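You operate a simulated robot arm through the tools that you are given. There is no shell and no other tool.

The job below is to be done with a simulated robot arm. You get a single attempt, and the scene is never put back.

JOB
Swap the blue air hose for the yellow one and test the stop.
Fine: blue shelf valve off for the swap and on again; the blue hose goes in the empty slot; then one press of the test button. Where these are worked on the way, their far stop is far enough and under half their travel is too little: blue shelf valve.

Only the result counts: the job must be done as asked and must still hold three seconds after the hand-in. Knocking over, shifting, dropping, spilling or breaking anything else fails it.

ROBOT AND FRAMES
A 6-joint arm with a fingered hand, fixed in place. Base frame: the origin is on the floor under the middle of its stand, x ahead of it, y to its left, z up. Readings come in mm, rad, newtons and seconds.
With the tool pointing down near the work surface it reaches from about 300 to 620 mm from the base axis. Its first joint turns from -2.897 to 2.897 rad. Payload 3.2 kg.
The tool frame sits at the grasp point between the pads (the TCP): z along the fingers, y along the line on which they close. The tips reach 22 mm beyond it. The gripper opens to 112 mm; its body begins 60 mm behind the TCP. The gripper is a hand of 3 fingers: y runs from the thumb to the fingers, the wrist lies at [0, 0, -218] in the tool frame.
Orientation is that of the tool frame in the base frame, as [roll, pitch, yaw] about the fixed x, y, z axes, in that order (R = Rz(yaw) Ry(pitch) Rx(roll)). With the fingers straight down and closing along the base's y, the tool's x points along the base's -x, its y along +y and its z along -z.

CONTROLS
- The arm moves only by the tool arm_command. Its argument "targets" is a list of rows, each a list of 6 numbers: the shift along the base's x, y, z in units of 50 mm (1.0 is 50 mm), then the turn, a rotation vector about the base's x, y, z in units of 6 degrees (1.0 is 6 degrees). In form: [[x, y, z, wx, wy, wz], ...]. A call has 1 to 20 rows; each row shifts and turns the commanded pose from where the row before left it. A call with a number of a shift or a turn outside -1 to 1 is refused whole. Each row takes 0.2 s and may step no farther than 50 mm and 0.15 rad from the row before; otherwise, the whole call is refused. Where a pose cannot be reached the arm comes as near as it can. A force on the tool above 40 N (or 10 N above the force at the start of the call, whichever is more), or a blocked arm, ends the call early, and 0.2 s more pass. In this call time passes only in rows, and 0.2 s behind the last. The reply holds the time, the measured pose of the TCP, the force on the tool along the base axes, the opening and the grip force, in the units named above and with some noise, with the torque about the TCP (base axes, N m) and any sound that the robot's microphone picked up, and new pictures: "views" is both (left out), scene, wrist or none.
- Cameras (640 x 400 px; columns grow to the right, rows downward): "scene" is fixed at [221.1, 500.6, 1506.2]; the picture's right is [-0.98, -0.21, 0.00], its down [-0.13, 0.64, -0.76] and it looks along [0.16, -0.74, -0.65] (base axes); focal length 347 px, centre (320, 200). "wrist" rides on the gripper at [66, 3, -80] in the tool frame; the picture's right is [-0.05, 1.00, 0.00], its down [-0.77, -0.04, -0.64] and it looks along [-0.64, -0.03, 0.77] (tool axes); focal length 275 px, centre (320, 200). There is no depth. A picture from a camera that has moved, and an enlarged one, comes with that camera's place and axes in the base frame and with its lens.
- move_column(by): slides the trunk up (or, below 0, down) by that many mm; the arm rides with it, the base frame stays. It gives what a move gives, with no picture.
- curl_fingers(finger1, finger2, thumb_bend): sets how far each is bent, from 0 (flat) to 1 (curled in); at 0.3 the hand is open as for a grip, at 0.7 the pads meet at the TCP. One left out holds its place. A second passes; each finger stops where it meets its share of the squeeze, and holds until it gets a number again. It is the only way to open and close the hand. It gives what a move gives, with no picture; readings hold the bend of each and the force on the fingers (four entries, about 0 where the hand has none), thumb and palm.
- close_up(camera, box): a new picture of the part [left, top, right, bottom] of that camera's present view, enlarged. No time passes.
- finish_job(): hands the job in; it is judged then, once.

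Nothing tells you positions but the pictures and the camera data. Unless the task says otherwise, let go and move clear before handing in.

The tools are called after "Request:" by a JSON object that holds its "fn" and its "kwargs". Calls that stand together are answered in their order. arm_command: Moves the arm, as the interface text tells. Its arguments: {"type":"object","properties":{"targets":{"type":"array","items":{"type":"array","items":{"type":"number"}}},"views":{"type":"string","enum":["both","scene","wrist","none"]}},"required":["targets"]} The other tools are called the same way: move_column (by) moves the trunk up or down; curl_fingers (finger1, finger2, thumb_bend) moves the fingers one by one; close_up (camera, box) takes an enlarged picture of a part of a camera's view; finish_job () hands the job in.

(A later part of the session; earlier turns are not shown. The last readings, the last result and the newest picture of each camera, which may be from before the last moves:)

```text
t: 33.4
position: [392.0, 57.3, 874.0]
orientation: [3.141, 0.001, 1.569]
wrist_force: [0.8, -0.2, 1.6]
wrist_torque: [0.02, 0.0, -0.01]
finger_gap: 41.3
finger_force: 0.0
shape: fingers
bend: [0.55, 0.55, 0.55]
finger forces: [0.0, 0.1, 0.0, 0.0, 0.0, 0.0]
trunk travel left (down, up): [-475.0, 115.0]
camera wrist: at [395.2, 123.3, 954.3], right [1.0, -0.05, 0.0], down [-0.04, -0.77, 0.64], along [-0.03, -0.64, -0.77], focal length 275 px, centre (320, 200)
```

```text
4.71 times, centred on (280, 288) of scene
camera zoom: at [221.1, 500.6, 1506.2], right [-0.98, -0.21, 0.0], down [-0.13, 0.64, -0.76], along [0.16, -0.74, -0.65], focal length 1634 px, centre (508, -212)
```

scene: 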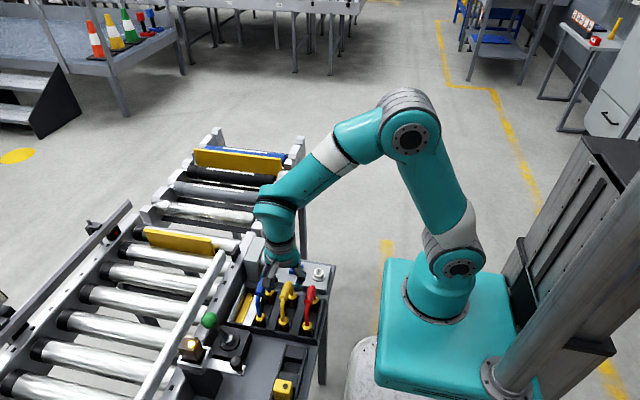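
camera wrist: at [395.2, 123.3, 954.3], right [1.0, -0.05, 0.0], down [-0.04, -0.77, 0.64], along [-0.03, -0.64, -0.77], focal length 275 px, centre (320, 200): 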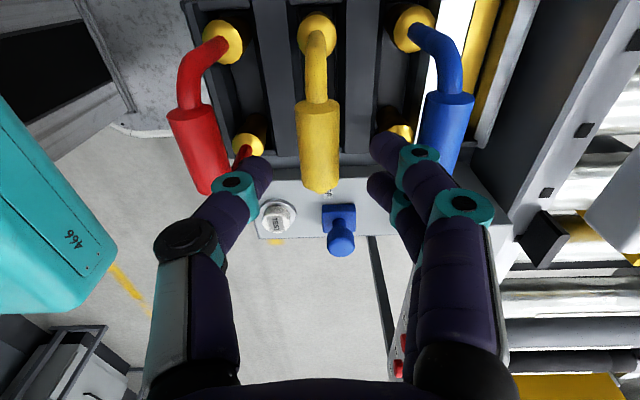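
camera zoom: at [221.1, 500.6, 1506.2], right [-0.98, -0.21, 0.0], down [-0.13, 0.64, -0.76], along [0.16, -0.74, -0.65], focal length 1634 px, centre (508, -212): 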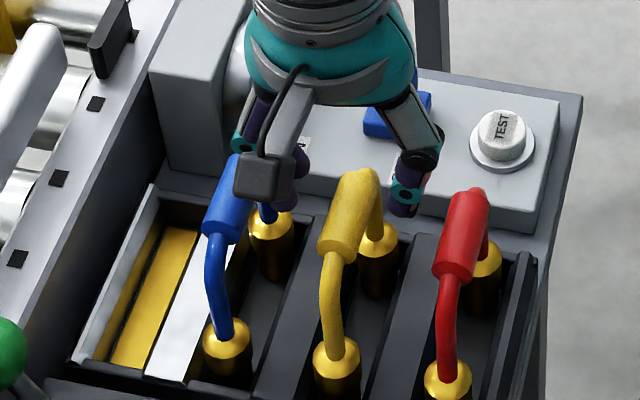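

Request:
{"fn": "arm_command", "kwargs": {"targets": [[0, 0.05, -0.3, 0, 0, 0], [0, 0, -0.25, 0, 0, 0]], "views": "wrist"}}

Request:
{"fn": "close_up", "kwargs": {"camera": "wrist", "box": [160, 20, 480, 260]}}

Request:
{"fn": "close_up", "kwargs": {"camera": "scene", "box": [235, 255, 325, 325]}}

```text
t: 34.0
position: [392.6, 62.4, 846.7]
orientation: [3.141, -0.001, 1.568]
wrist_force: [0.7, -0.1, -0.6]
wrist_torque: [0.01, 0.04, 0.03]
finger_gap: 41.3
finger_force: 0.2
shape: fingers
bend: [0.55, 0.55, 0.55]
finger forces: [0.0, 0.0, 0.1, 0.0, 0.1, 0.0]
trunk travel left (down, up): [-475.0, 115.0]
camera wrist: at [395.5, 126.6, 927.3], right [1.0, -0.05, 0.0], down [-0.04, -0.77, 0.64], along [-0.03, -0.64, -0.77], focal length 275 px, centre (320, 200)
```

wrist: 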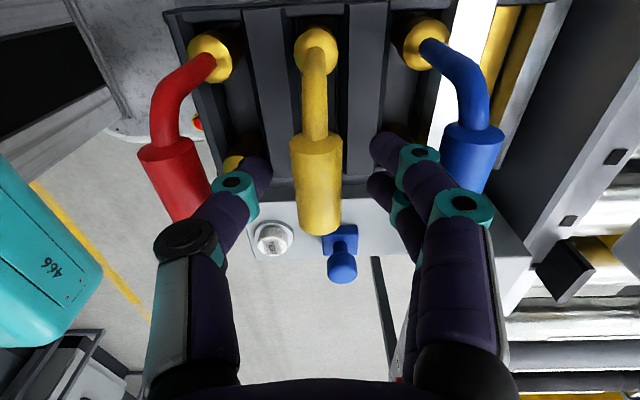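

```text
1.67 times, centred on (320, 140) of wrist
camera zoom: at [395.5, 126.6, 927.3], right [1.0, -0.05, 0.0], down [-0.04, -0.77, 0.64], along [-0.03, -0.64, -0.77], focal length 459 px, centre (320, 300)
```

zoom: 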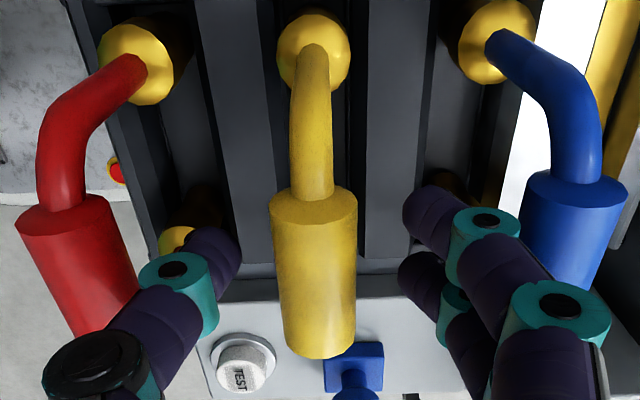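

```text
5.71 times, centred on (280, 290) of scene
camera zoom: at [221.1, 500.6, 1506.2], right [-0.98, -0.21, 0.0], down [-0.13, 0.64, -0.76], along [0.16, -0.74, -0.65], focal length 1984 px, centre (549, -314)
```

zoom: 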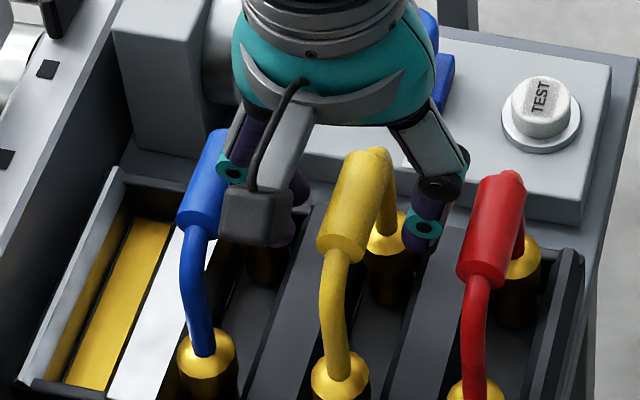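

The yellow grip is centred between the fingers and clear of its neighbours. I'll close with the gentler squeeze this time.

Request:
{"fn": "curl_fingers", "kwargs": {"finger1": 0.68, "finger2": 0.68, "thumb_bend": 0.68}}

Request:
{"fn": "close_up", "kwargs": {"camera": "wrist", "box": [160, 20, 480, 260]}}

Request:
{"fn": "close_up", "kwargs": {"camera": "scene", "box": [235, 255, 325, 325]}}

```text
t: 35.0
position: [391.9, 61.1, 846.7]
orientation: [-3.141, 0.001, 1.569]
wrist_force: [0.1, -0.2, -0.5]
wrist_torque: [0.0, 0.02, -0.01]
finger_gap: 17.1
finger_force: 4.2
shape: fingers
bend: [0.64, 0.64, 0.65]
finger forces: [2.3, 2.3, 0.0, 0.0, 4.4, 0.0]
trunk travel left (down, up): [-475.0, 115.0]
```

```text
1.67 times, centred on (320, 140) of wrist
camera zoom: at [395.6, 126.6, 927.5], right [1.0, -0.05, 0.0], down [-0.04, -0.77, 0.64], along [-0.03, -0.64, -0.77], focal length 459 px, centre (320, 300)
```

zoom: 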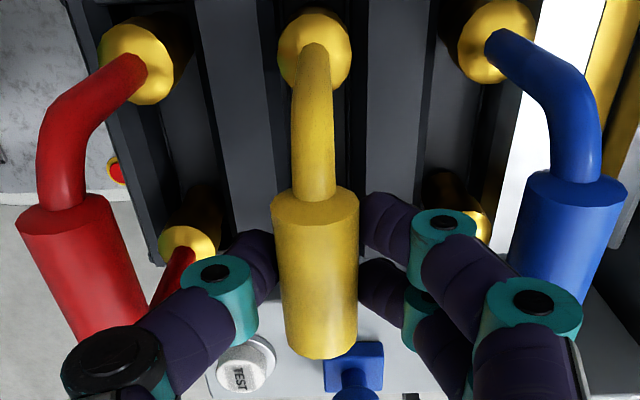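

```text
5.71 times, centred on (280, 290) of scene
camera zoom: at [221.1, 500.6, 1506.2], right [-0.98, -0.21, 0.0], down [-0.13, 0.64, -0.76], along [0.16, -0.74, -0.65], focal length 1984 px, centre (549, -314)
```

zoom: 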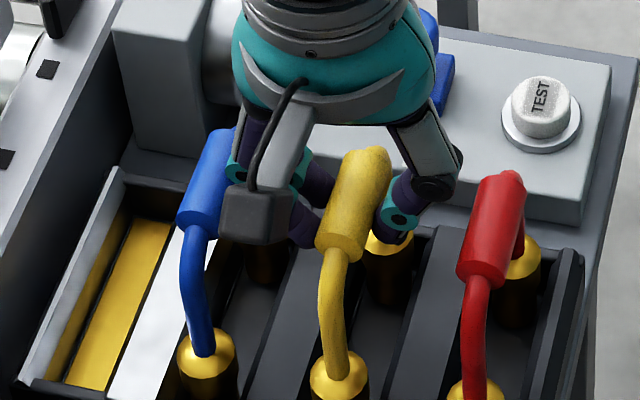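

Request:
{"fn": "curl_fingers", "kwargs": {"finger1": 0.7, "finger2": 0.7, "thumb_bend": 0.7}}

Request:
{"fn": "arm_command", "kwargs": {"targets": [[0, 0, 0.1, 0, 0, 0], [0, 0, 0.1, 0, 0, 0]], "views": "wrist"}}

Request:
{"fn": "close_up", "kwargs": {"camera": "scene", "box": [235, 255, 325, 325]}}

Request:
{"fn": "close_up", "kwargs": {"camera": "wrist", "box": [160, 20, 480, 260]}}

```text
t: 36.0
position: [392.6, 61.6, 847.2]
orientation: [3.141, 0.001, 1.569]
wrist_force: [-0.4, -0.1, 0.5]
wrist_torque: [-0.02, 0.02, -0.01]
finger_gap: 16.8
finger_force: 6.4
shape: fingers
bend: [0.65, 0.65, 0.66]
finger forces: [3.4, 3.4, 0.1, 0.0, 6.6, 0.0]
trunk travel left (down, up): [-475.0, 115.0]
```

```text
t: 36.6
position: [392.2, 60.3, 857.7]
orientation: [3.14, 0.0, 1.57]
wrist_force: [0.2, -0.6, -0.9]
wrist_torque: [0.0, 0.03, 0.02]
finger_gap: 16.8
finger_force: 6.6
shape: fingers
bend: [0.65, 0.65, 0.66]
finger forces: [3.3, 3.3, 0.1, 0.1, 6.6, 0.1]
trunk travel left (down, up): [-475.0, 115.0]
camera wrist: at [395.9, 126.4, 937.9], right [1.0, -0.05, 0.0], down [-0.04, -0.77, 0.64], along [-0.03, -0.64, -0.77], focal length 275 px, centre (320, 200)
```

wrist: 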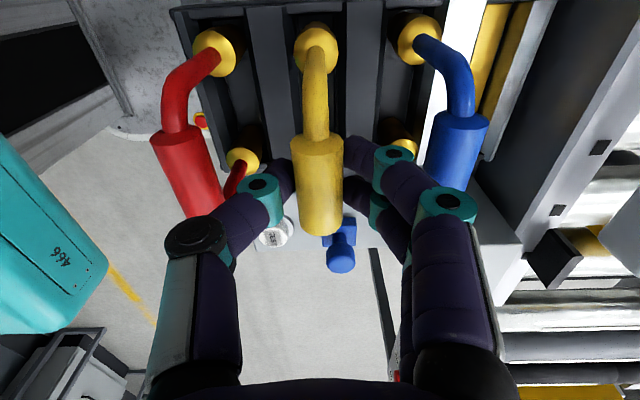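

```text
5.71 times, centred on (280, 290) of scene
camera zoom: at [221.1, 500.6, 1506.2], right [-0.98, -0.21, 0.0], down [-0.13, 0.64, -0.76], along [0.16, -0.74, -0.65], focal length 1984 px, centre (549, -314)
```

zoom: 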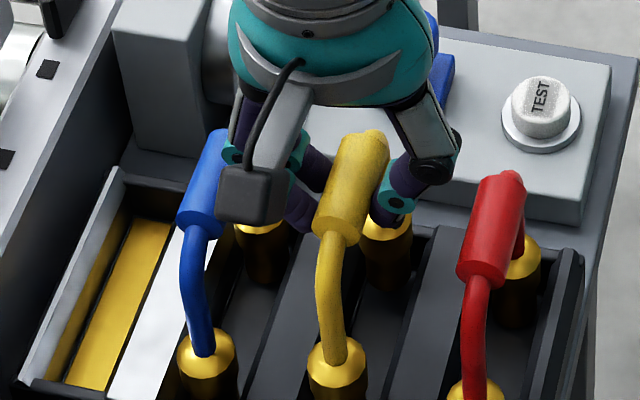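

```text
1.67 times, centred on (320, 140) of wrist
camera zoom: at [395.9, 126.4, 937.9], right [1.0, -0.05, 0.0], down [-0.04, -0.77, 0.64], along [-0.03, -0.64, -0.77], focal length 459 px, centre (320, 300)
```

zoom: 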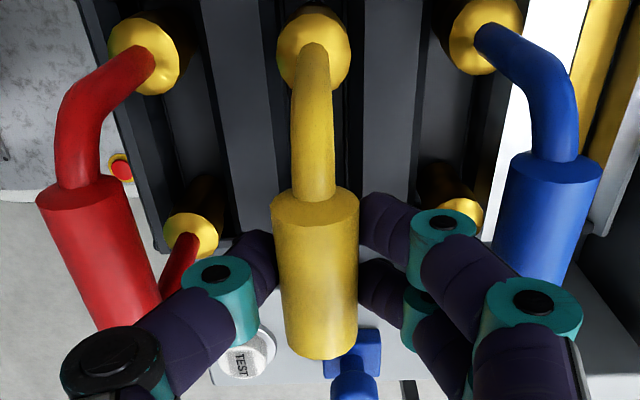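

The yellow hose is held firmly and hasn't moved in the grip. I'll lift it high enough to pass over the blue hose, then carry it gently to above the dock.

Request:
{"fn": "arm_command", "kwargs": {"targets": [[0, 0, 0.3, 0, 0, 0], [0, 0, 0.4, 0, 0, 0], [0, 0, 0.4, 0, 0, 0], [0, 0, 0.4, 0, 0, 0], [0, 0, 0.4, 0, 0, 0], [0, 0, 0.4, 0, 0, 0], [0, 0, 0.4, 0, 0, 0], [0, 0, 0.3, 0, 0, 0]], "views": "both"}}

Request:
{"fn": "close_up", "kwargs": {"camera": "scene", "box": [225, 215, 325, 325]}}

```text
t: 38.4
position: [393.5, 61.0, 1006.0]
orientation: [3.141, 0.0, 1.569]
wrist_force: [0.1, 0.0, -0.8]
wrist_torque: [-0.01, -0.02, 0.02]
finger_gap: 16.6
finger_force: 6.8
shape: fingers
bend: [0.65, 0.65, 0.66]
finger forces: [3.3, 3.2, 0.0, 0.0, 6.7, 0.0]
trunk travel left (down, up): [-475.0, 115.0]
camera wrist: at [396.7, 126.5, 1086.9], right [1.0, -0.05, 0.0], down [-0.04, -0.77, 0.64], along [-0.03, -0.64, -0.77], focal length 275 px, centre (320, 200)
```

scene: 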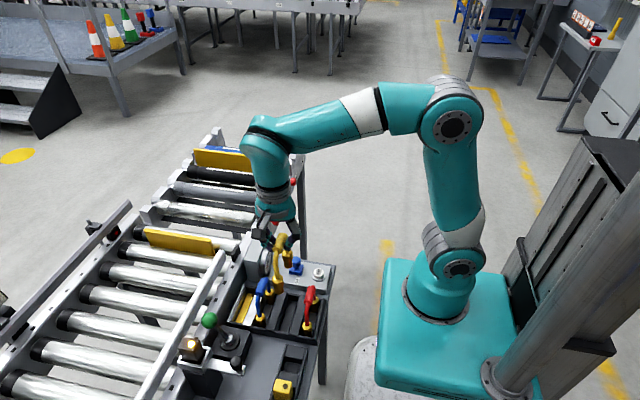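
wrist: 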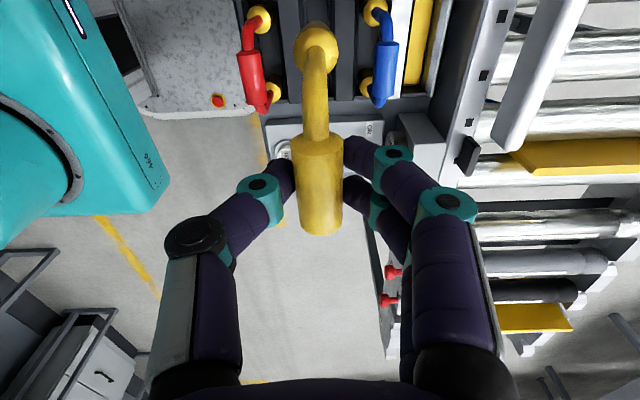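

```text
3.64 times, centred on (275, 270) of scene
camera zoom: at [221.1, 500.6, 1506.2], right [-0.98, -0.21, 0.0], down [-0.13, 0.64, -0.76], along [0.16, -0.74, -0.65], focal length 1263 px, centre (484, -54)
```

zoom: 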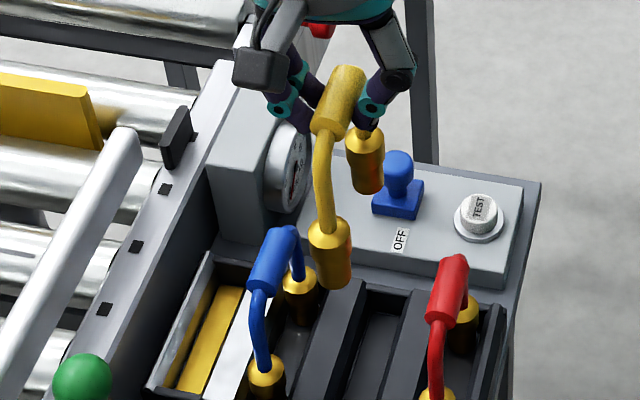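

Request:
{"fn": "arm_command", "kwargs": {"targets": [[0.2, 0, 0, 0, 0, 0], [0.35, 0, 0, 0, 0, 0], [0.4, 0, 0, 0, 0, 0], [0.4, 0, 0, 0, 0, 0], [0.4, 0, 0, 0, 0, 0], [0.35, 0, 0, 0, 0, 0], [0.194, 0, 0, 0, 0, 0]], "views": "both"}}

Request:
{"fn": "close_up", "kwargs": {"camera": "scene", "box": [205, 225, 305, 335]}}

Request:
{"fn": "close_up", "kwargs": {"camera": "wrist", "box": [220, 0, 440, 140]}}

```text
t: 40.0
position: [508.3, 61.3, 1005.7]
orientation: [3.141, 0.0, 1.569]
wrist_force: [0.6, -0.2, -1.3]
wrist_torque: [0.02, -0.03, -0.04]
finger_gap: 16.5
finger_force: 7.1
shape: fingers
bend: [0.65, 0.65, 0.66]
finger forces: [3.3, 3.2, 0.0, 0.0, 6.4, 0.0]
trunk travel left (down, up): [-475.0, 115.0]
camera wrist: at [511.4, 126.3, 1086.9], right [1.0, -0.05, 0.0], down [-0.04, -0.77, 0.64], along [-0.03, -0.64, -0.77], focal length 275 px, centre (320, 200)
```

scene: 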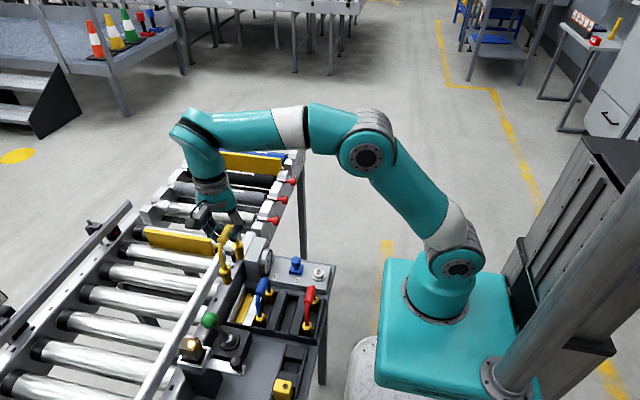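
wrist: 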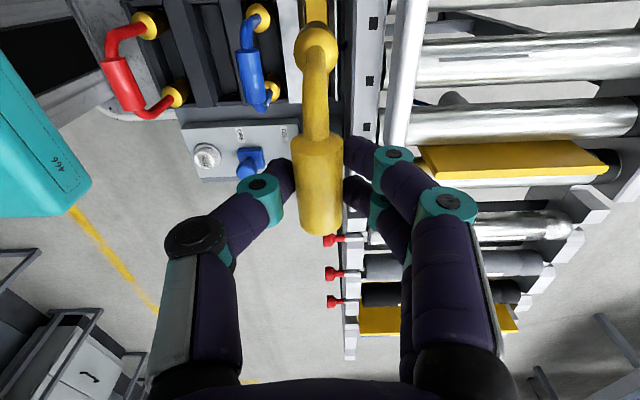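

```text
3.64 times, centred on (255, 280) of scene
camera zoom: at [221.1, 500.6, 1506.2], right [-0.98, -0.21, 0.0], down [-0.13, 0.64, -0.76], along [0.16, -0.74, -0.65], focal length 1263 px, centre (556, -91)
```

zoom: 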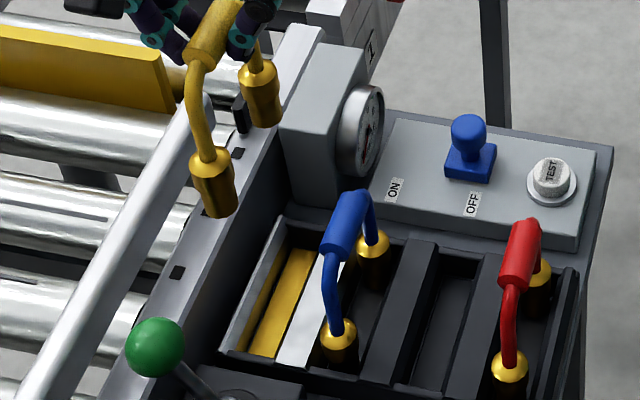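

```text
2.86 times, centred on (330, 70) of wrist
camera zoom: at [511.4, 126.3, 1086.9], right [1.0, -0.05, 0.0], down [-0.04, -0.77, 0.64], along [-0.03, -0.64, -0.77], focal length 786 px, centre (291, 571)
```

zoom: 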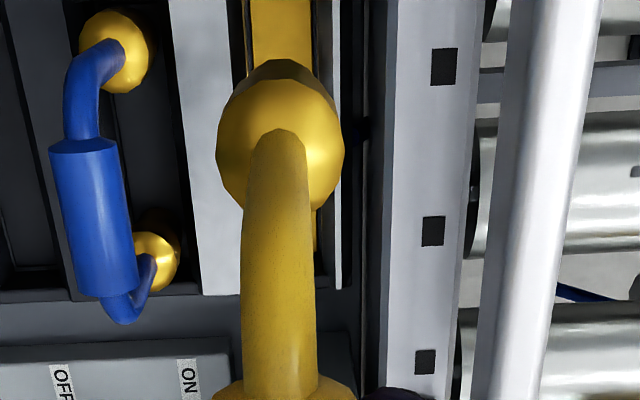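

It's vertical and lined up with the dock slot to within about 1 mm. I'll lower it in stages.

Request:
{"fn": "arm_command", "kwargs": {"targets": [[-0.02, 0, -0.3, 0, 0, 0], [0, 0, -0.4, 0, 0, 0], [0, 0, -0.4, 0, 0, 0], [0, 0, -0.4, 0, 0, 0], [0, 0, -0.4, 0, 0, 0], [0, 0, -0.3, 0, 0, 0]], "views": "both"}}

Request:
{"fn": "close_up", "kwargs": {"camera": "scene", "box": [205, 255, 295, 335]}}

Request:
{"fn": "close_up", "kwargs": {"camera": "wrist", "box": [220, 0, 440, 140]}}

```text
t: 41.4
position: [509.1, 62.5, 898.8]
orientation: [-3.141, 0.0, 1.569]
wrist_force: [-0.3, -0.3, -0.4]
wrist_torque: [-0.03, 0.02, 0.0]
finger_gap: 16.7
finger_force: 6.5
shape: fingers
bend: [0.65, 0.65, 0.66]
finger forces: [3.3, 3.2, 0.0, 0.1, 6.6, 0.0]
trunk travel left (down, up): [-475.0, 115.0]
camera wrist: at [511.6, 128.0, 978.5], right [1.0, -0.05, 0.0], down [-0.04, -0.77, 0.64], along [-0.03, -0.64, -0.77], focal length 275 px, centre (320, 200)
```

scene: 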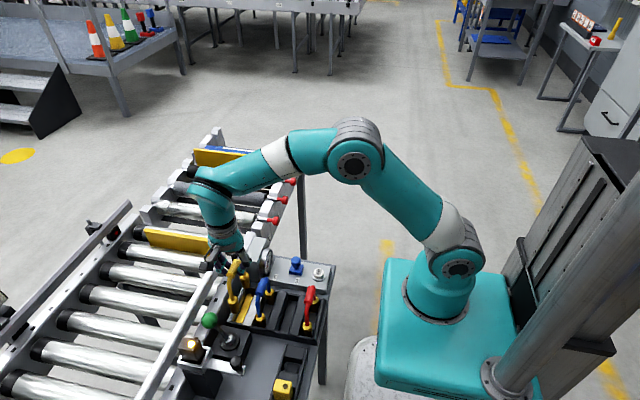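
wrist: 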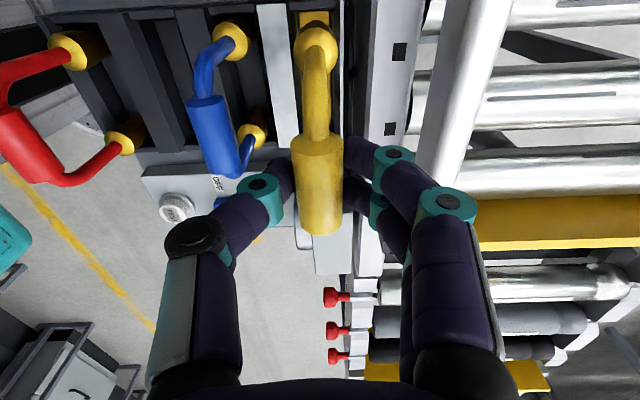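

```text
5.00 times, centred on (250, 295) of scene
camera zoom: at [221.1, 500.6, 1506.2], right [-0.98, -0.21, 0.0], down [-0.13, 0.64, -0.76], along [0.16, -0.74, -0.65], focal length 1736 px, centre (670, -275)
```

zoom: 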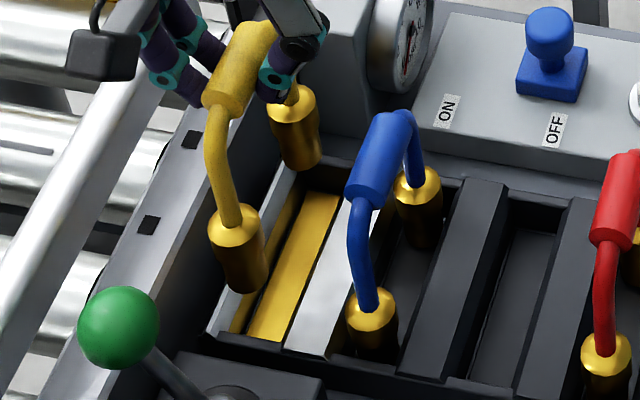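

```text
2.86 times, centred on (330, 70) of wrist
camera zoom: at [511.6, 128.0, 978.5], right [1.0, -0.05, 0.0], down [-0.04, -0.77, 0.64], along [-0.03, -0.64, -0.77], focal length 786 px, centre (291, 571)
```

zoom: 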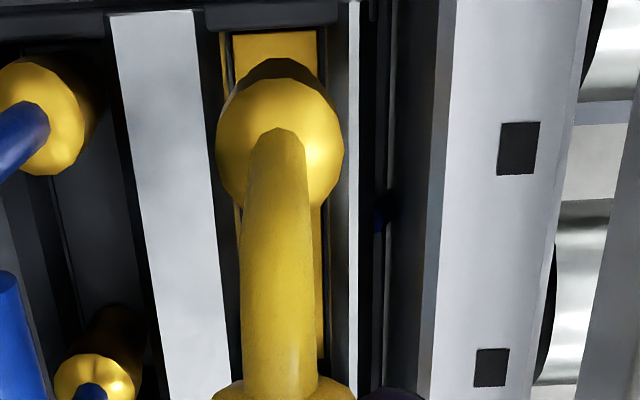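

Request:
{"fn": "arm_command", "kwargs": {"targets": [[-0.02, 0, -0.2, 0, 0, 0], [0, 0, -0.25, 0, 0, 0], [0, 0, -0.2, 0, 0, 0]], "views": "both"}}

Request:
{"fn": "close_up", "kwargs": {"camera": "scene", "box": [205, 255, 295, 335]}}

Request:
{"fn": "close_up", "kwargs": {"camera": "wrist", "box": [220, 0, 440, 140]}}

```text
t: 42.2
position: [506.1, 63.6, 865.3]
orientation: [-3.141, 0.002, 1.569]
wrist_force: [0.1, 0.4, -0.6]
wrist_torque: [-0.02, -0.03, 0.05]
finger_gap: 16.7
finger_force: 6.7
shape: fingers
bend: [0.65, 0.65, 0.66]
finger forces: [3.3, 3.1, 0.1, 0.1, 6.5, 0.0]
trunk travel left (down, up): [-475.0, 115.0]
camera wrist: at [510.2, 128.1, 945.3], right [1.0, -0.05, 0.0], down [-0.04, -0.77, 0.64], along [-0.03, -0.64, -0.77], focal length 275 px, centre (320, 200)
```

scene: 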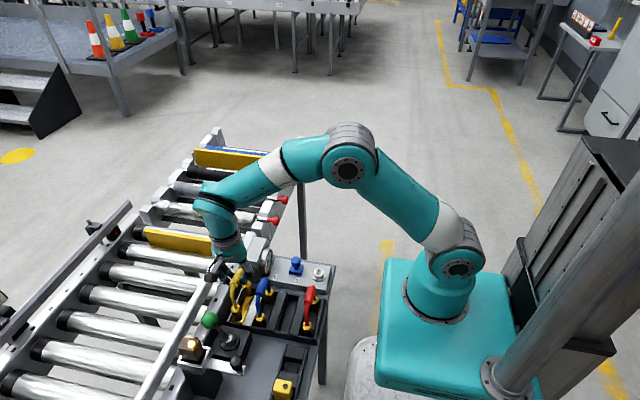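
wrist: 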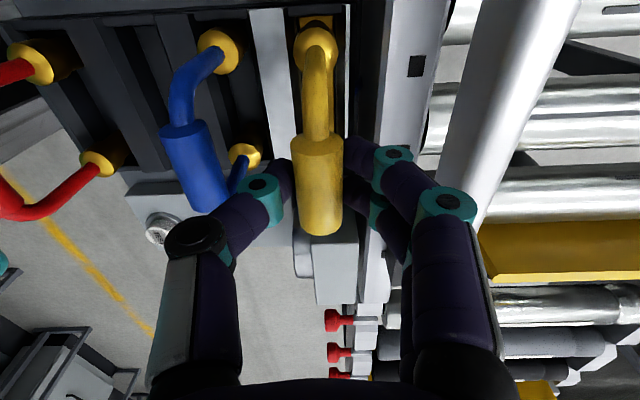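

```text
5.00 times, centred on (250, 295) of scene
camera zoom: at [221.1, 500.6, 1506.2], right [-0.98, -0.21, 0.0], down [-0.13, 0.64, -0.76], along [0.16, -0.74, -0.65], focal length 1736 px, centre (670, -275)
```

zoom: 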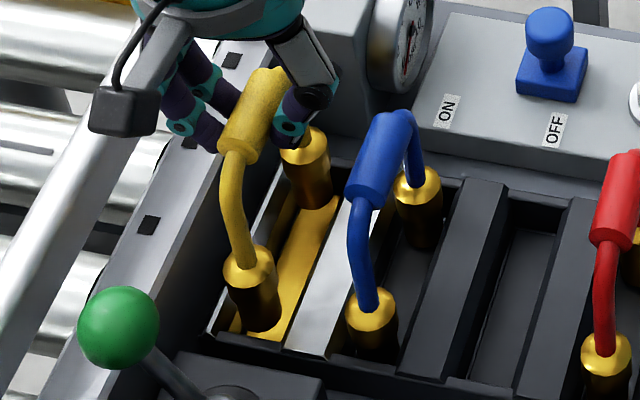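

```text
2.86 times, centred on (330, 70) of wrist
camera zoom: at [510.2, 128.1, 945.3], right [1.0, -0.05, 0.0], down [-0.04, -0.77, 0.64], along [-0.03, -0.64, -0.77], focal length 786 px, centre (291, 571)
```

zoom: 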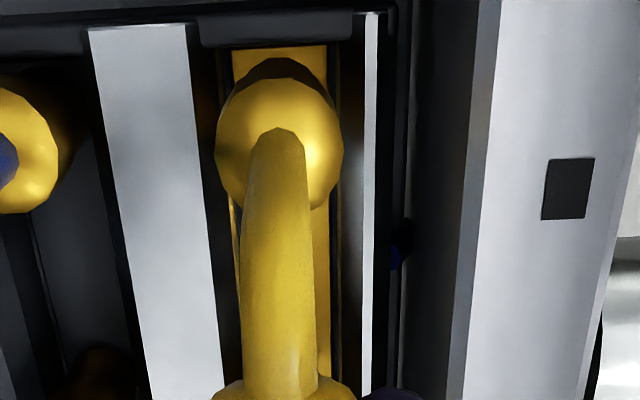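

It's aligned in x but sits about 2–3 mm too far toward +y compared with where the blue hose stood. I'll correct that and continue down.

Request:
{"fn": "arm_command", "kwargs": {"targets": [[0, -0.05, 0, 0, 0, 0], [0, 0, -0.12, 0, 0, 0], [0, 0, -0.1, 0, 0, 0]], "views": "wrist"}}

Request:
{"fn": "close_up", "kwargs": {"camera": "scene", "box": [205, 255, 295, 335]}}

Request:
{"fn": "close_up", "kwargs": {"camera": "wrist", "box": [220, 0, 440, 140]}}

```text
t: 43.0
position: [507.4, 59.4, 853.6]
orientation: [3.141, -0.001, 1.569]
wrist_force: [0.8, -0.7, -1.7]
wrist_torque: [-0.01, -0.01, -0.03]
finger_gap: 16.6
finger_force: 6.1
shape: fingers
bend: [0.65, 0.65, 0.66]
finger forces: [3.3, 3.1, 0.0, 0.1, 6.5, 0.1]
trunk travel left (down, up): [-475.0, 115.0]
camera wrist: at [509.5, 124.7, 934.5], right [1.0, -0.05, 0.0], down [-0.04, -0.77, 0.64], along [-0.03, -0.64, -0.77], focal length 275 px, centre (320, 200)
```

wrist: 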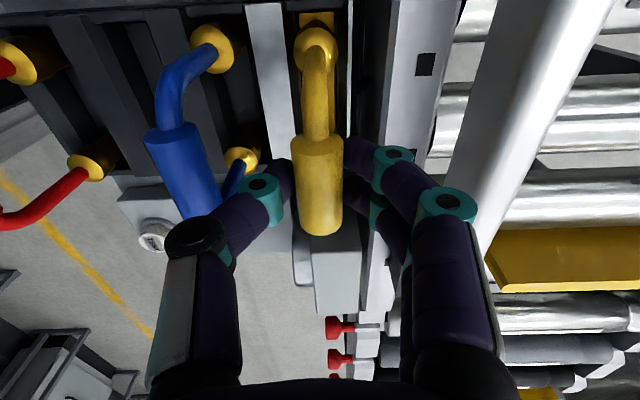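

```text
5.00 times, centred on (250, 295) of scene
camera zoom: at [221.1, 500.6, 1506.2], right [-0.98, -0.21, 0.0], down [-0.13, 0.64, -0.76], along [0.16, -0.74, -0.65], focal length 1736 px, centre (670, -275)
```

zoom: 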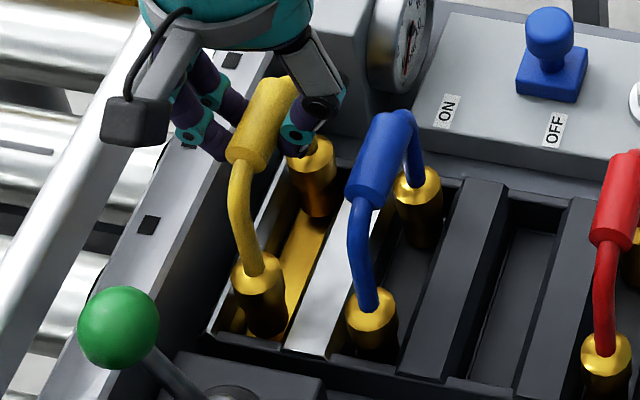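

```text
2.86 times, centred on (330, 70) of wrist
camera zoom: at [509.5, 124.7, 934.5], right [1.0, -0.05, 0.0], down [-0.04, -0.77, 0.64], along [-0.03, -0.64, -0.77], focal length 786 px, centre (291, 571)
```

zoom: 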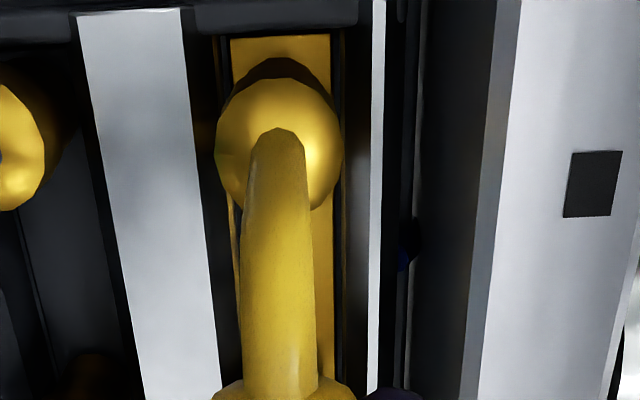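

Request:
{"fn": "arm_command", "kwargs": {"targets": [[0, 0, -0.08, 0, 0, 0]], "views": "none"}}

Request:
{"fn": "close_up", "kwargs": {"camera": "scene", "box": [205, 255, 295, 335]}}

Request:
{"fn": "close_up", "kwargs": {"camera": "wrist", "box": [220, 0, 440, 140]}}

```text
t: 43.4
position: [505.9, 58.9, 849.5]
orientation: [-3.142, 0.001, 1.568]
wrist_force: [-0.6, 0.9, -1.5]
wrist_torque: [0.0, 0.01, 0.01]
finger_gap: 16.5
finger_force: 6.1
shape: fingers
bend: [0.65, 0.65, 0.66]
finger forces: [3.3, 3.2, 0.0, 0.0, 6.5, 0.0]
trunk travel left (down, up): [-475.0, 115.0]
```

```text
5.00 times, centred on (250, 295) of scene
camera zoom: at [221.1, 500.6, 1506.2], right [-0.98, -0.21, 0.0], down [-0.13, 0.64, -0.76], along [0.16, -0.74, -0.65], focal length 1736 px, centre (670, -275)
```

zoom: 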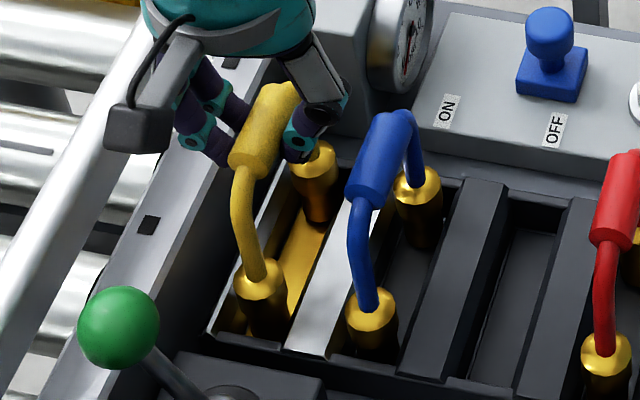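

```text
2.86 times, centred on (330, 70) of wrist
camera zoom: at [509.1, 124.7, 930.0], right [1.0, -0.05, 0.0], down [-0.04, -0.77, 0.64], along [-0.03, -0.64, -0.77], focal length 786 px, centre (291, 571)
```

zoom: 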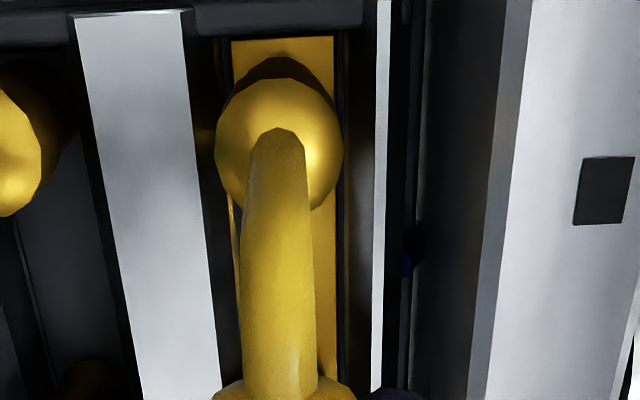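

Request:
{"fn": "arm_command", "kwargs": {"targets": [[0, 0, -0.05, 0, 0, 0]], "views": "none"}}

Request:
{"fn": "arm_command", "kwargs": {"targets": [[0, 0, -0.03, 0, 0, 0]], "views": "none"}}

Request:
{"fn": "close_up", "kwargs": {"camera": "wrist", "box": [220, 0, 440, 140]}}

```text
t: 43.8
position: [506.3, 59.4, 847.6]
orientation: [3.14, 0.001, 1.569]
wrist_force: [-0.2, 0.2, -1.0]
wrist_torque: [-0.03, 0.02, 0.01]
finger_gap: 16.7
finger_force: 6.8
shape: fingers
bend: [0.65, 0.65, 0.66]
finger forces: [3.4, 3.2, 0.0, 0.0, 6.4, 0.0]
trunk travel left (down, up): [-475.0, 115.0]
```

```text
t: 44.2
position: [506.5, 60.0, 845.0]
orientation: [3.138, 0.001, 1.572]
wrist_force: [-0.6, -0.2, 3.0]
wrist_torque: [-0.01, 0.02, 0.01]
finger_gap: 16.3
finger_force: 7.0
shape: fingers
bend: [0.65, 0.66, 0.67]
finger forces: [3.5, 3.6, 0.0, 0.0, 7.3, 0.0]
trunk travel left (down, up): [-475.0, 115.0]
```

```text
2.86 times, centred on (330, 70) of wrist
camera zoom: at [509.6, 124.9, 926.4], right [1.0, -0.05, 0.0], down [-0.04, -0.77, 0.64], along [-0.03, -0.64, -0.77], focal length 786 px, centre (291, 571)
```

zoom: 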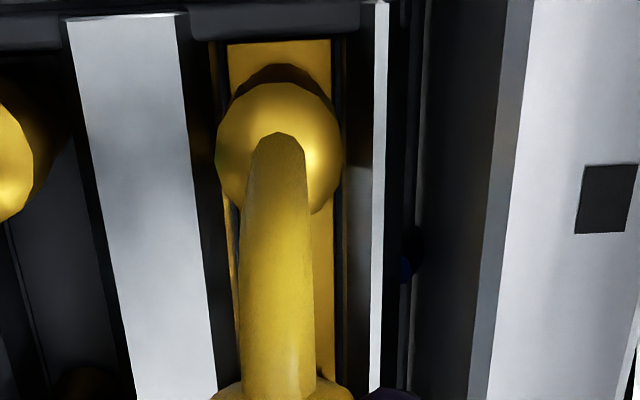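

The force has gone to +3 N upward, so the yellow hose is standing on the dock floor. I'll release it.

Request:
{"fn": "curl_fingers", "kwargs": {"finger1": 0.54, "finger2": 0.54, "thumb_bend": 0.54}}

Request:
{"fn": "close_up", "kwargs": {"camera": "scene", "box": [205, 255, 295, 335]}}

Request:
{"fn": "close_up", "kwargs": {"camera": "wrist", "box": [140, 0, 500, 240]}}

```text
t: 45.2
position: [505.8, 60.3, 845.5]
orientation: [3.141, 0.001, 1.569]
wrist_force: [0.4, 0.6, 0.2]
wrist_torque: [-0.02, -0.02, -0.01]
finger_gap: 43.1
finger_force: 0.0
shape: fingers
bend: [0.54, 0.54, 0.54]
finger forces: [0.1, 0.0, 0.1, 0.0, 0.1, 0.1]
trunk travel left (down, up): [-475.0, 115.0]
```

```text
5.00 times, centred on (250, 295) of scene
camera zoom: at [221.1, 500.6, 1506.2], right [-0.98, -0.21, 0.0], down [-0.13, 0.64, -0.76], along [0.16, -0.74, -0.65], focal length 1736 px, centre (670, -275)
```

zoom: 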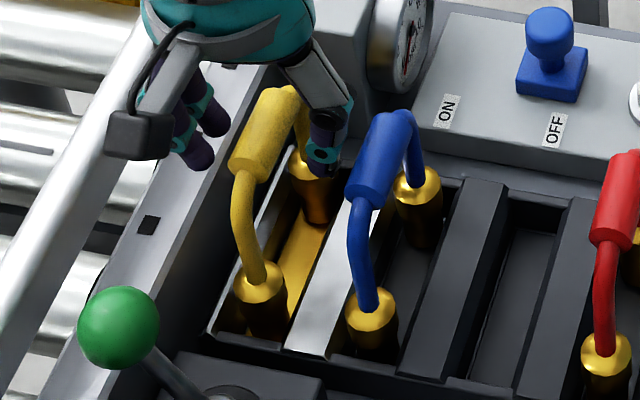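

```text
1.67 times, centred on (320, 120) of wrist
camera zoom: at [509.7, 124.9, 926.0], right [1.0, -0.05, 0.0], down [-0.04, -0.77, 0.64], along [-0.03, -0.64, -0.77], focal length 459 px, centre (320, 333)
```

zoom: 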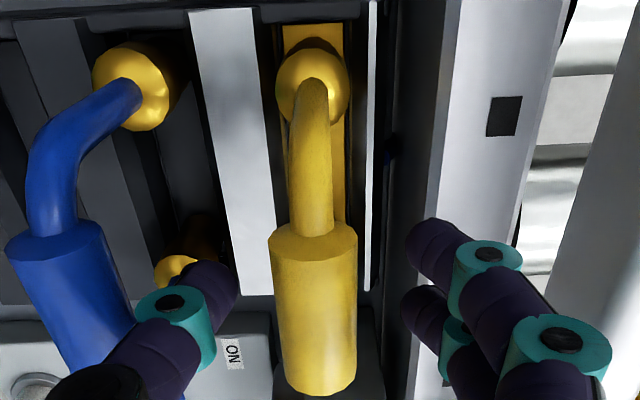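

Request:
{"fn": "arm_command", "kwargs": {"targets": [[0, 0, 0.3, 0, 0, 0], [0, 0, 0.5, 0, 0, 0], [0, 0, 0.6, 0, 0, 0], [0, 0, 0.6, 0, 0, 0]], "views": "both"}}

Request:
{"fn": "close_up", "kwargs": {"camera": "scene", "box": [205, 255, 305, 335]}}

Request:
{"fn": "close_up", "kwargs": {"camera": "wrist", "box": [140, 0, 440, 180]}}

```text
t: 46.2
position: [505.4, 60.3, 944.3]
orientation: [-3.14, 0.0, 1.568]
wrist_force: [0.0, 0.3, -0.2]
wrist_torque: [-0.01, 0.0, 0.0]
finger_gap: 42.9
finger_force: 0.1
shape: fingers
bend: [0.54, 0.54, 0.54]
finger forces: [0.0, 0.1, 0.1, 0.1, 0.1, 0.0]
trunk travel left (down, up): [-475.0, 115.0]
camera wrist: at [508.2, 125.5, 1025.9], right [1.0, -0.05, 0.0], down [-0.04, -0.77, 0.64], along [-0.03, -0.64, -0.77], focal length 275 px, centre (320, 200)
```

scene: 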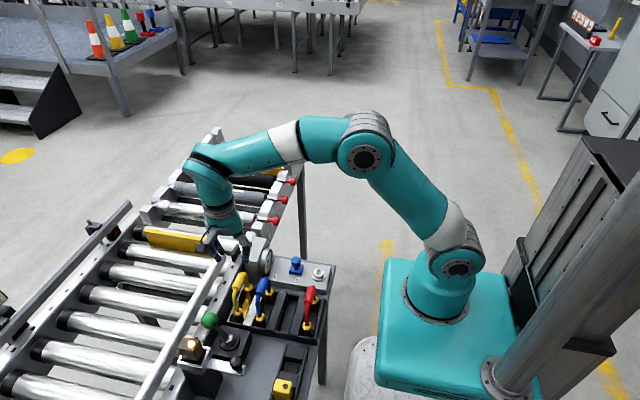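
wrist: 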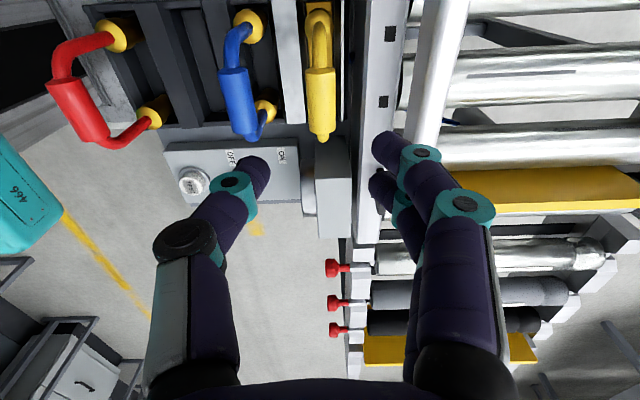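

```text
5.00 times, centred on (255, 295) of scene
camera zoom: at [221.1, 500.6, 1506.2], right [-0.98, -0.21, 0.0], down [-0.13, 0.64, -0.76], along [0.16, -0.74, -0.65], focal length 1736 px, centre (645, -275)
```

zoom: 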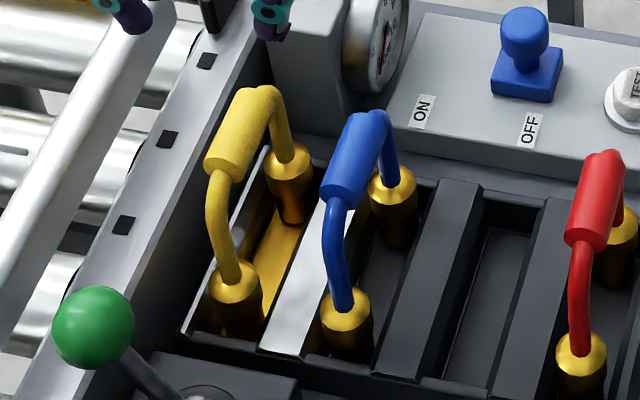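

```text
2.13 times, centred on (290, 90) of wrist
camera zoom: at [508.2, 125.5, 1025.9], right [1.0, -0.05, 0.0], down [-0.04, -0.77, 0.64], along [-0.03, -0.64, -0.77], focal length 587 px, centre (384, 435)
```

zoom: 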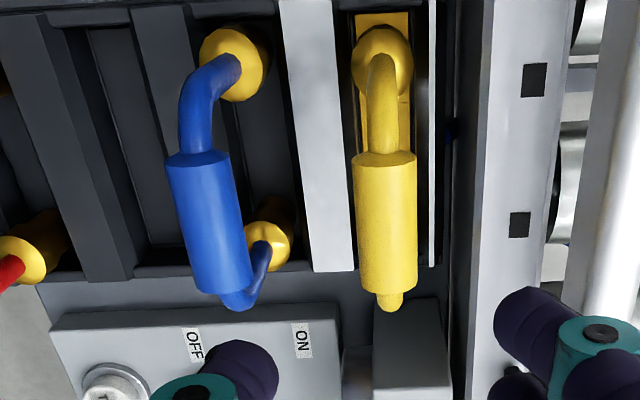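

The yellow hose is in the dock and the blue one is in the formerly empty slot. I'll check that both are properly seated before turning the air back on.

Request:
{"fn": "close_up", "kwargs": {"camera": "scene", "box": [225, 295, 275, 335]}}

Request:
{"fn": "close_up", "kwargs": {"camera": "wrist", "box": [210, 0, 350, 80]}}

```text
10.00 times, centred on (250, 315) of scene
camera zoom: at [221.1, 500.6, 1506.2], right [-0.98, -0.21, 0.0], down [-0.13, 0.64, -0.76], along [0.16, -0.74, -0.65], focal length 3473 px, centre (1020, -950)
```

zoom: 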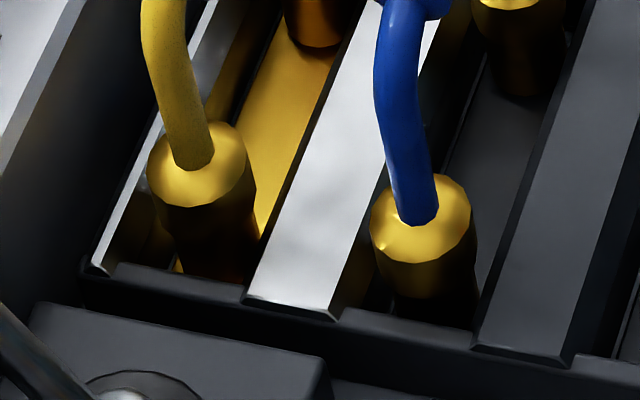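

```text
4.57 times, centred on (280, 40) of wrist
camera zoom: at [508.2, 125.5, 1025.9], right [1.0, -0.05, 0.0], down [-0.04, -0.77, 0.64], along [-0.03, -0.64, -0.77], focal length 1258 px, centre (503, 931)
```

zoom: 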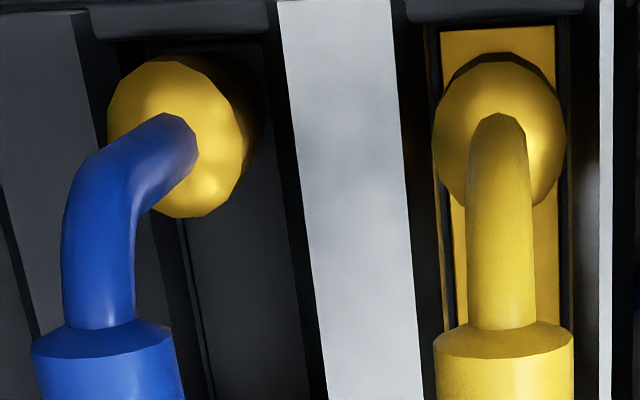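

Both hoses are seated below the slot lips. Next I'll turn the hand back and move over the valve knob (now near x≈406, y≈-71) to switch it ON.

Request:
{"fn": "curl_fingers", "kwargs": {"finger1": 0.45, "finger2": 0.45, "thumb_bend": 0.45}}

Request:
{"fn": "arm_command", "kwargs": {"targets": [[-0.1333, -0.1747, 0, 0, 0, 1], [-0.1333, -0.1747, 0, 0, 0, 1], [-0.1333, -0.1747, 0, 0, 0, 1], [-0.1333, -0.1747, 0, 0, 0, 1], [-0.1333, -0.1747, 0, 0, 0, 1], [-0.1333, -0.1747, 0, 0, 0, 1], [-0.1333, -0.1747, 0, 0, 0, 1], [-0.1333, -0.1747, 0, 0, 0, 1], [-0.1333, -0.1747, 0, 0, 0, 1], [-0.1333, -0.1747, 0, 0, 0, 1], [-0.1333, -0.1747, 0, 0, 0, 1], [-0.1333, -0.1747, 0, 0, 0, 1], [-0.1333, -0.1747, -0.1, 0, 0, 1], [-0.1333, -0.1747, -0.2, 0, 0, 1], [-0.1333, -0.1747, -0.3, 0, 0, 1]], "views": "both"}}

Request:
{"fn": "close_up", "kwargs": {"camera": "wrist", "box": [240, 0, 440, 140]}}

```text
t: 47.2
position: [505.9, 60.5, 945.2]
orientation: [-3.141, 0.0, 1.568]
wrist_force: [0.5, 0.4, -0.2]
wrist_torque: [0.0, 0.0, 0.01]
finger_gap: 68.5
finger_force: 0.1
shape: fingers
bend: [0.45, 0.45, 0.45]
finger forces: [0.0, 0.0, 0.0, 0.1, 0.1, 0.0]
trunk travel left (down, up): [-475.0, 115.0]
```

```text
t: 50.4
position: [405.0, -71.8, 916.2]
orientation: [-3.14, 0.0, -3.141]
wrist_force: [-0.2, -0.1, -0.5]
wrist_torque: [0.01, 0.0, 0.01]
finger_gap: 68.6
finger_force: 0.1
shape: fingers
bend: [0.45, 0.45, 0.45]
finger forces: [0.0, 0.1, 0.0, 0.0, 0.1, 0.0]
trunk travel left (down, up): [-475.0, 115.0]
camera wrist: at [339.1, -70.1, 995.3], right [0.05, 1.0, 0.0], down [0.77, -0.04, 0.64], along [0.64, -0.03, -0.77], focal length 275 px, centre (320, 200)
```

scene: 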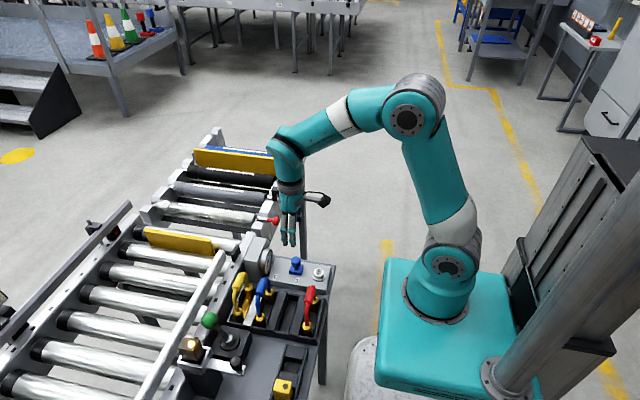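
wrist: 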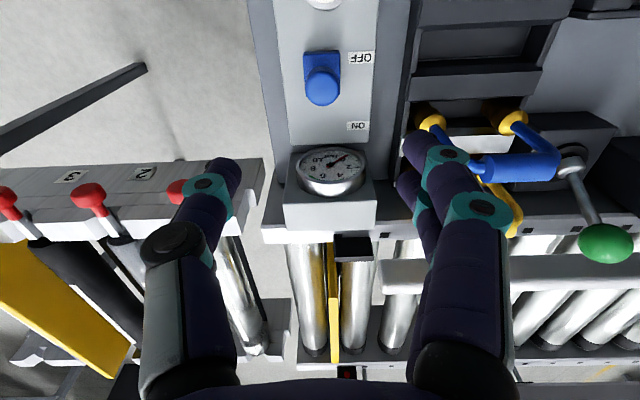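

```text
2.86 times, centred on (340, 70) of wrist
camera zoom: at [339.1, -70.1, 995.3], right [0.05, 1.0, 0.0], down [0.77, -0.04, 0.64], along [0.64, -0.03, -0.77], focal length 786 px, centre (263, 571)
```

zoom: 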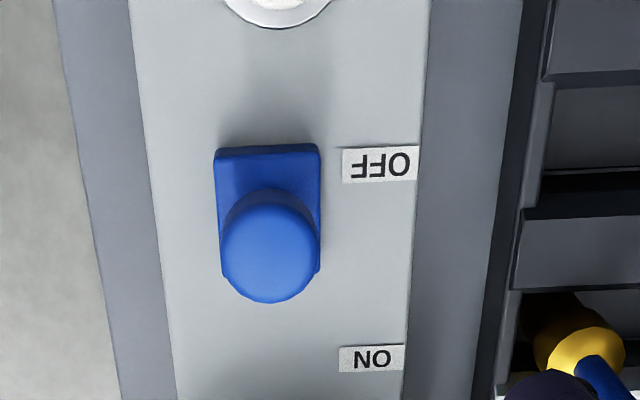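

Request:
{"fn": "arm_command", "kwargs": {"targets": [[0.04, 0.01, -0.8, 0, 0, 0], [0, 0, -0.8, 0, 0, 0], [0, 0, -0.6, 0, 0, 0], [0, 0, -0.5, 0, 0, 0]], "views": "both"}}

```text
t: 51.4
position: [407.4, -69.9, 779.0]
orientation: [-3.141, -0.001, 3.141]
wrist_force: [-0.2, 0.0, -0.6]
wrist_torque: [0.0, -0.02, 0.0]
finger_gap: 68.8
finger_force: 0.1
shape: fingers
bend: [0.45, 0.45, 0.45]
finger forces: [0.0, 0.0, 0.0, 0.1, 0.0, 0.0]
trunk travel left (down, up): [-475.0, 115.0]
camera wrist: at [342.0, -68.3, 859.6], right [0.05, 1.0, 0.0], down [0.77, -0.04, 0.64], along [0.64, -0.03, -0.77], focal length 275 px, centre (320, 200)
```

scene: 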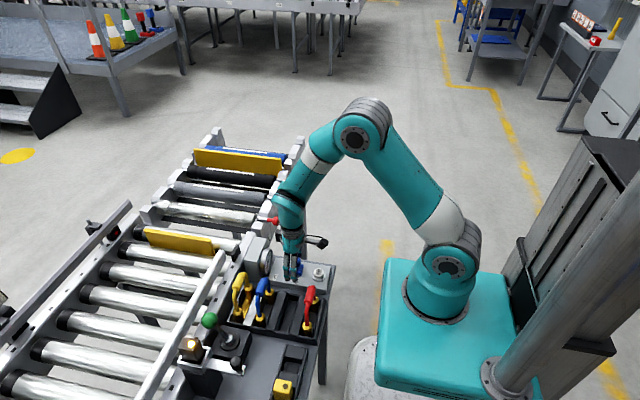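
wrist: 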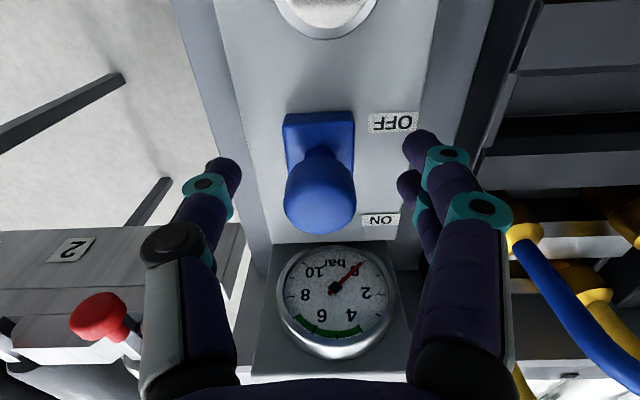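

The knob sits at the grasp point. I'll close on it and slide it back toward ON (+x).

Request:
{"fn": "curl_fingers", "kwargs": {"finger1": 0.65, "finger2": 0.65, "thumb_bend": 0.65}}

Request:
{"fn": "arm_command", "kwargs": {"targets": [[0.1, 0, 0, 0, 0, 0], [0.1, 0, 0, 0, 0, 0], [0.1, 0, 0, 0, 0, 0], [0.1, 0, 0, 0, 0, 0]], "views": "wrist"}}

```text
t: 52.4
position: [408.9, -70.8, 780.1]
orientation: [-3.141, 0.002, 3.139]
wrist_force: [0.1, 2.3, 5.2]
wrist_torque: [0.1, -0.04, -0.01]
finger_gap: 16.5
finger_force: 3.7
shape: fingers
bend: [0.64, 0.64, 0.65]
finger forces: [3.1, 3.0, 0.0, 0.0, 1.5, 0.0]
trunk travel left (down, up): [-475.0, 115.0]
```

```text
t: 53.4
position: [427.0, -70.6, 781.9]
orientation: [-3.14, -0.003, 3.14]
wrist_force: [-0.6, 1.0, -0.6]
wrist_torque: [0.05, 0.0, -0.01]
finger_gap: 16.4
finger_force: 1.1
shape: fingers
bend: [0.64, 0.64, 0.65]
finger forces: [0.8, 0.8, 0.1, 0.1, 0.3, 0.0]
trunk travel left (down, up): [-475.0, 115.0]
camera wrist: at [361.9, -68.2, 860.8], right [0.05, 1.0, 0.0], down [0.77, -0.04, 0.64], along [0.64, -0.03, -0.77], focal length 275 px, centre (320, 200)
```

wrist: 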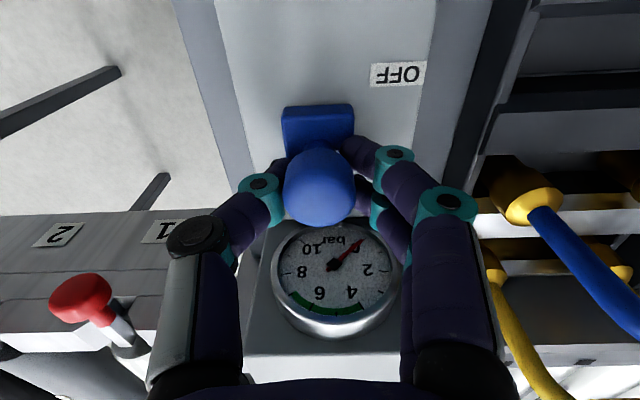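

Request:
{"fn": "arm_command", "kwargs": {"targets": [[0.1, 0, 0, 0, 0, 0], [0.1, 0, 0, 0, 0, 0]], "views": "wrist"}}

```text
t: 54.0
position: [437.2, -71.5, 779.8]
orientation: [-3.141, -0.001, 3.142]
wrist_force: [-0.9, 0.1, 1.7]
wrist_torque: [0.08, 0.02, -0.04]
finger_gap: 16.6
finger_force: 1.0
shape: fingers
bend: [0.64, 0.65, 0.65]
finger forces: [2.5, 0.1, 0.0, 0.0, 0.0, 0.0]
trunk travel left (down, up): [-475.0, 115.0]
camera wrist: at [371.0, -68.6, 860.7], right [0.05, 1.0, 0.0], down [0.77, -0.04, 0.64], along [0.64, -0.03, -0.77], focal length 275 px, centre (320, 200)
```

wrist: 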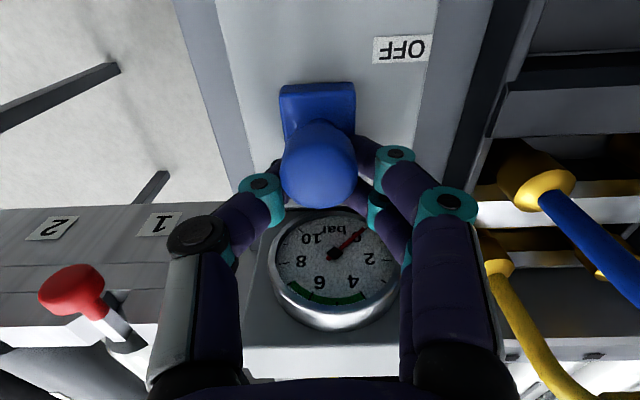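

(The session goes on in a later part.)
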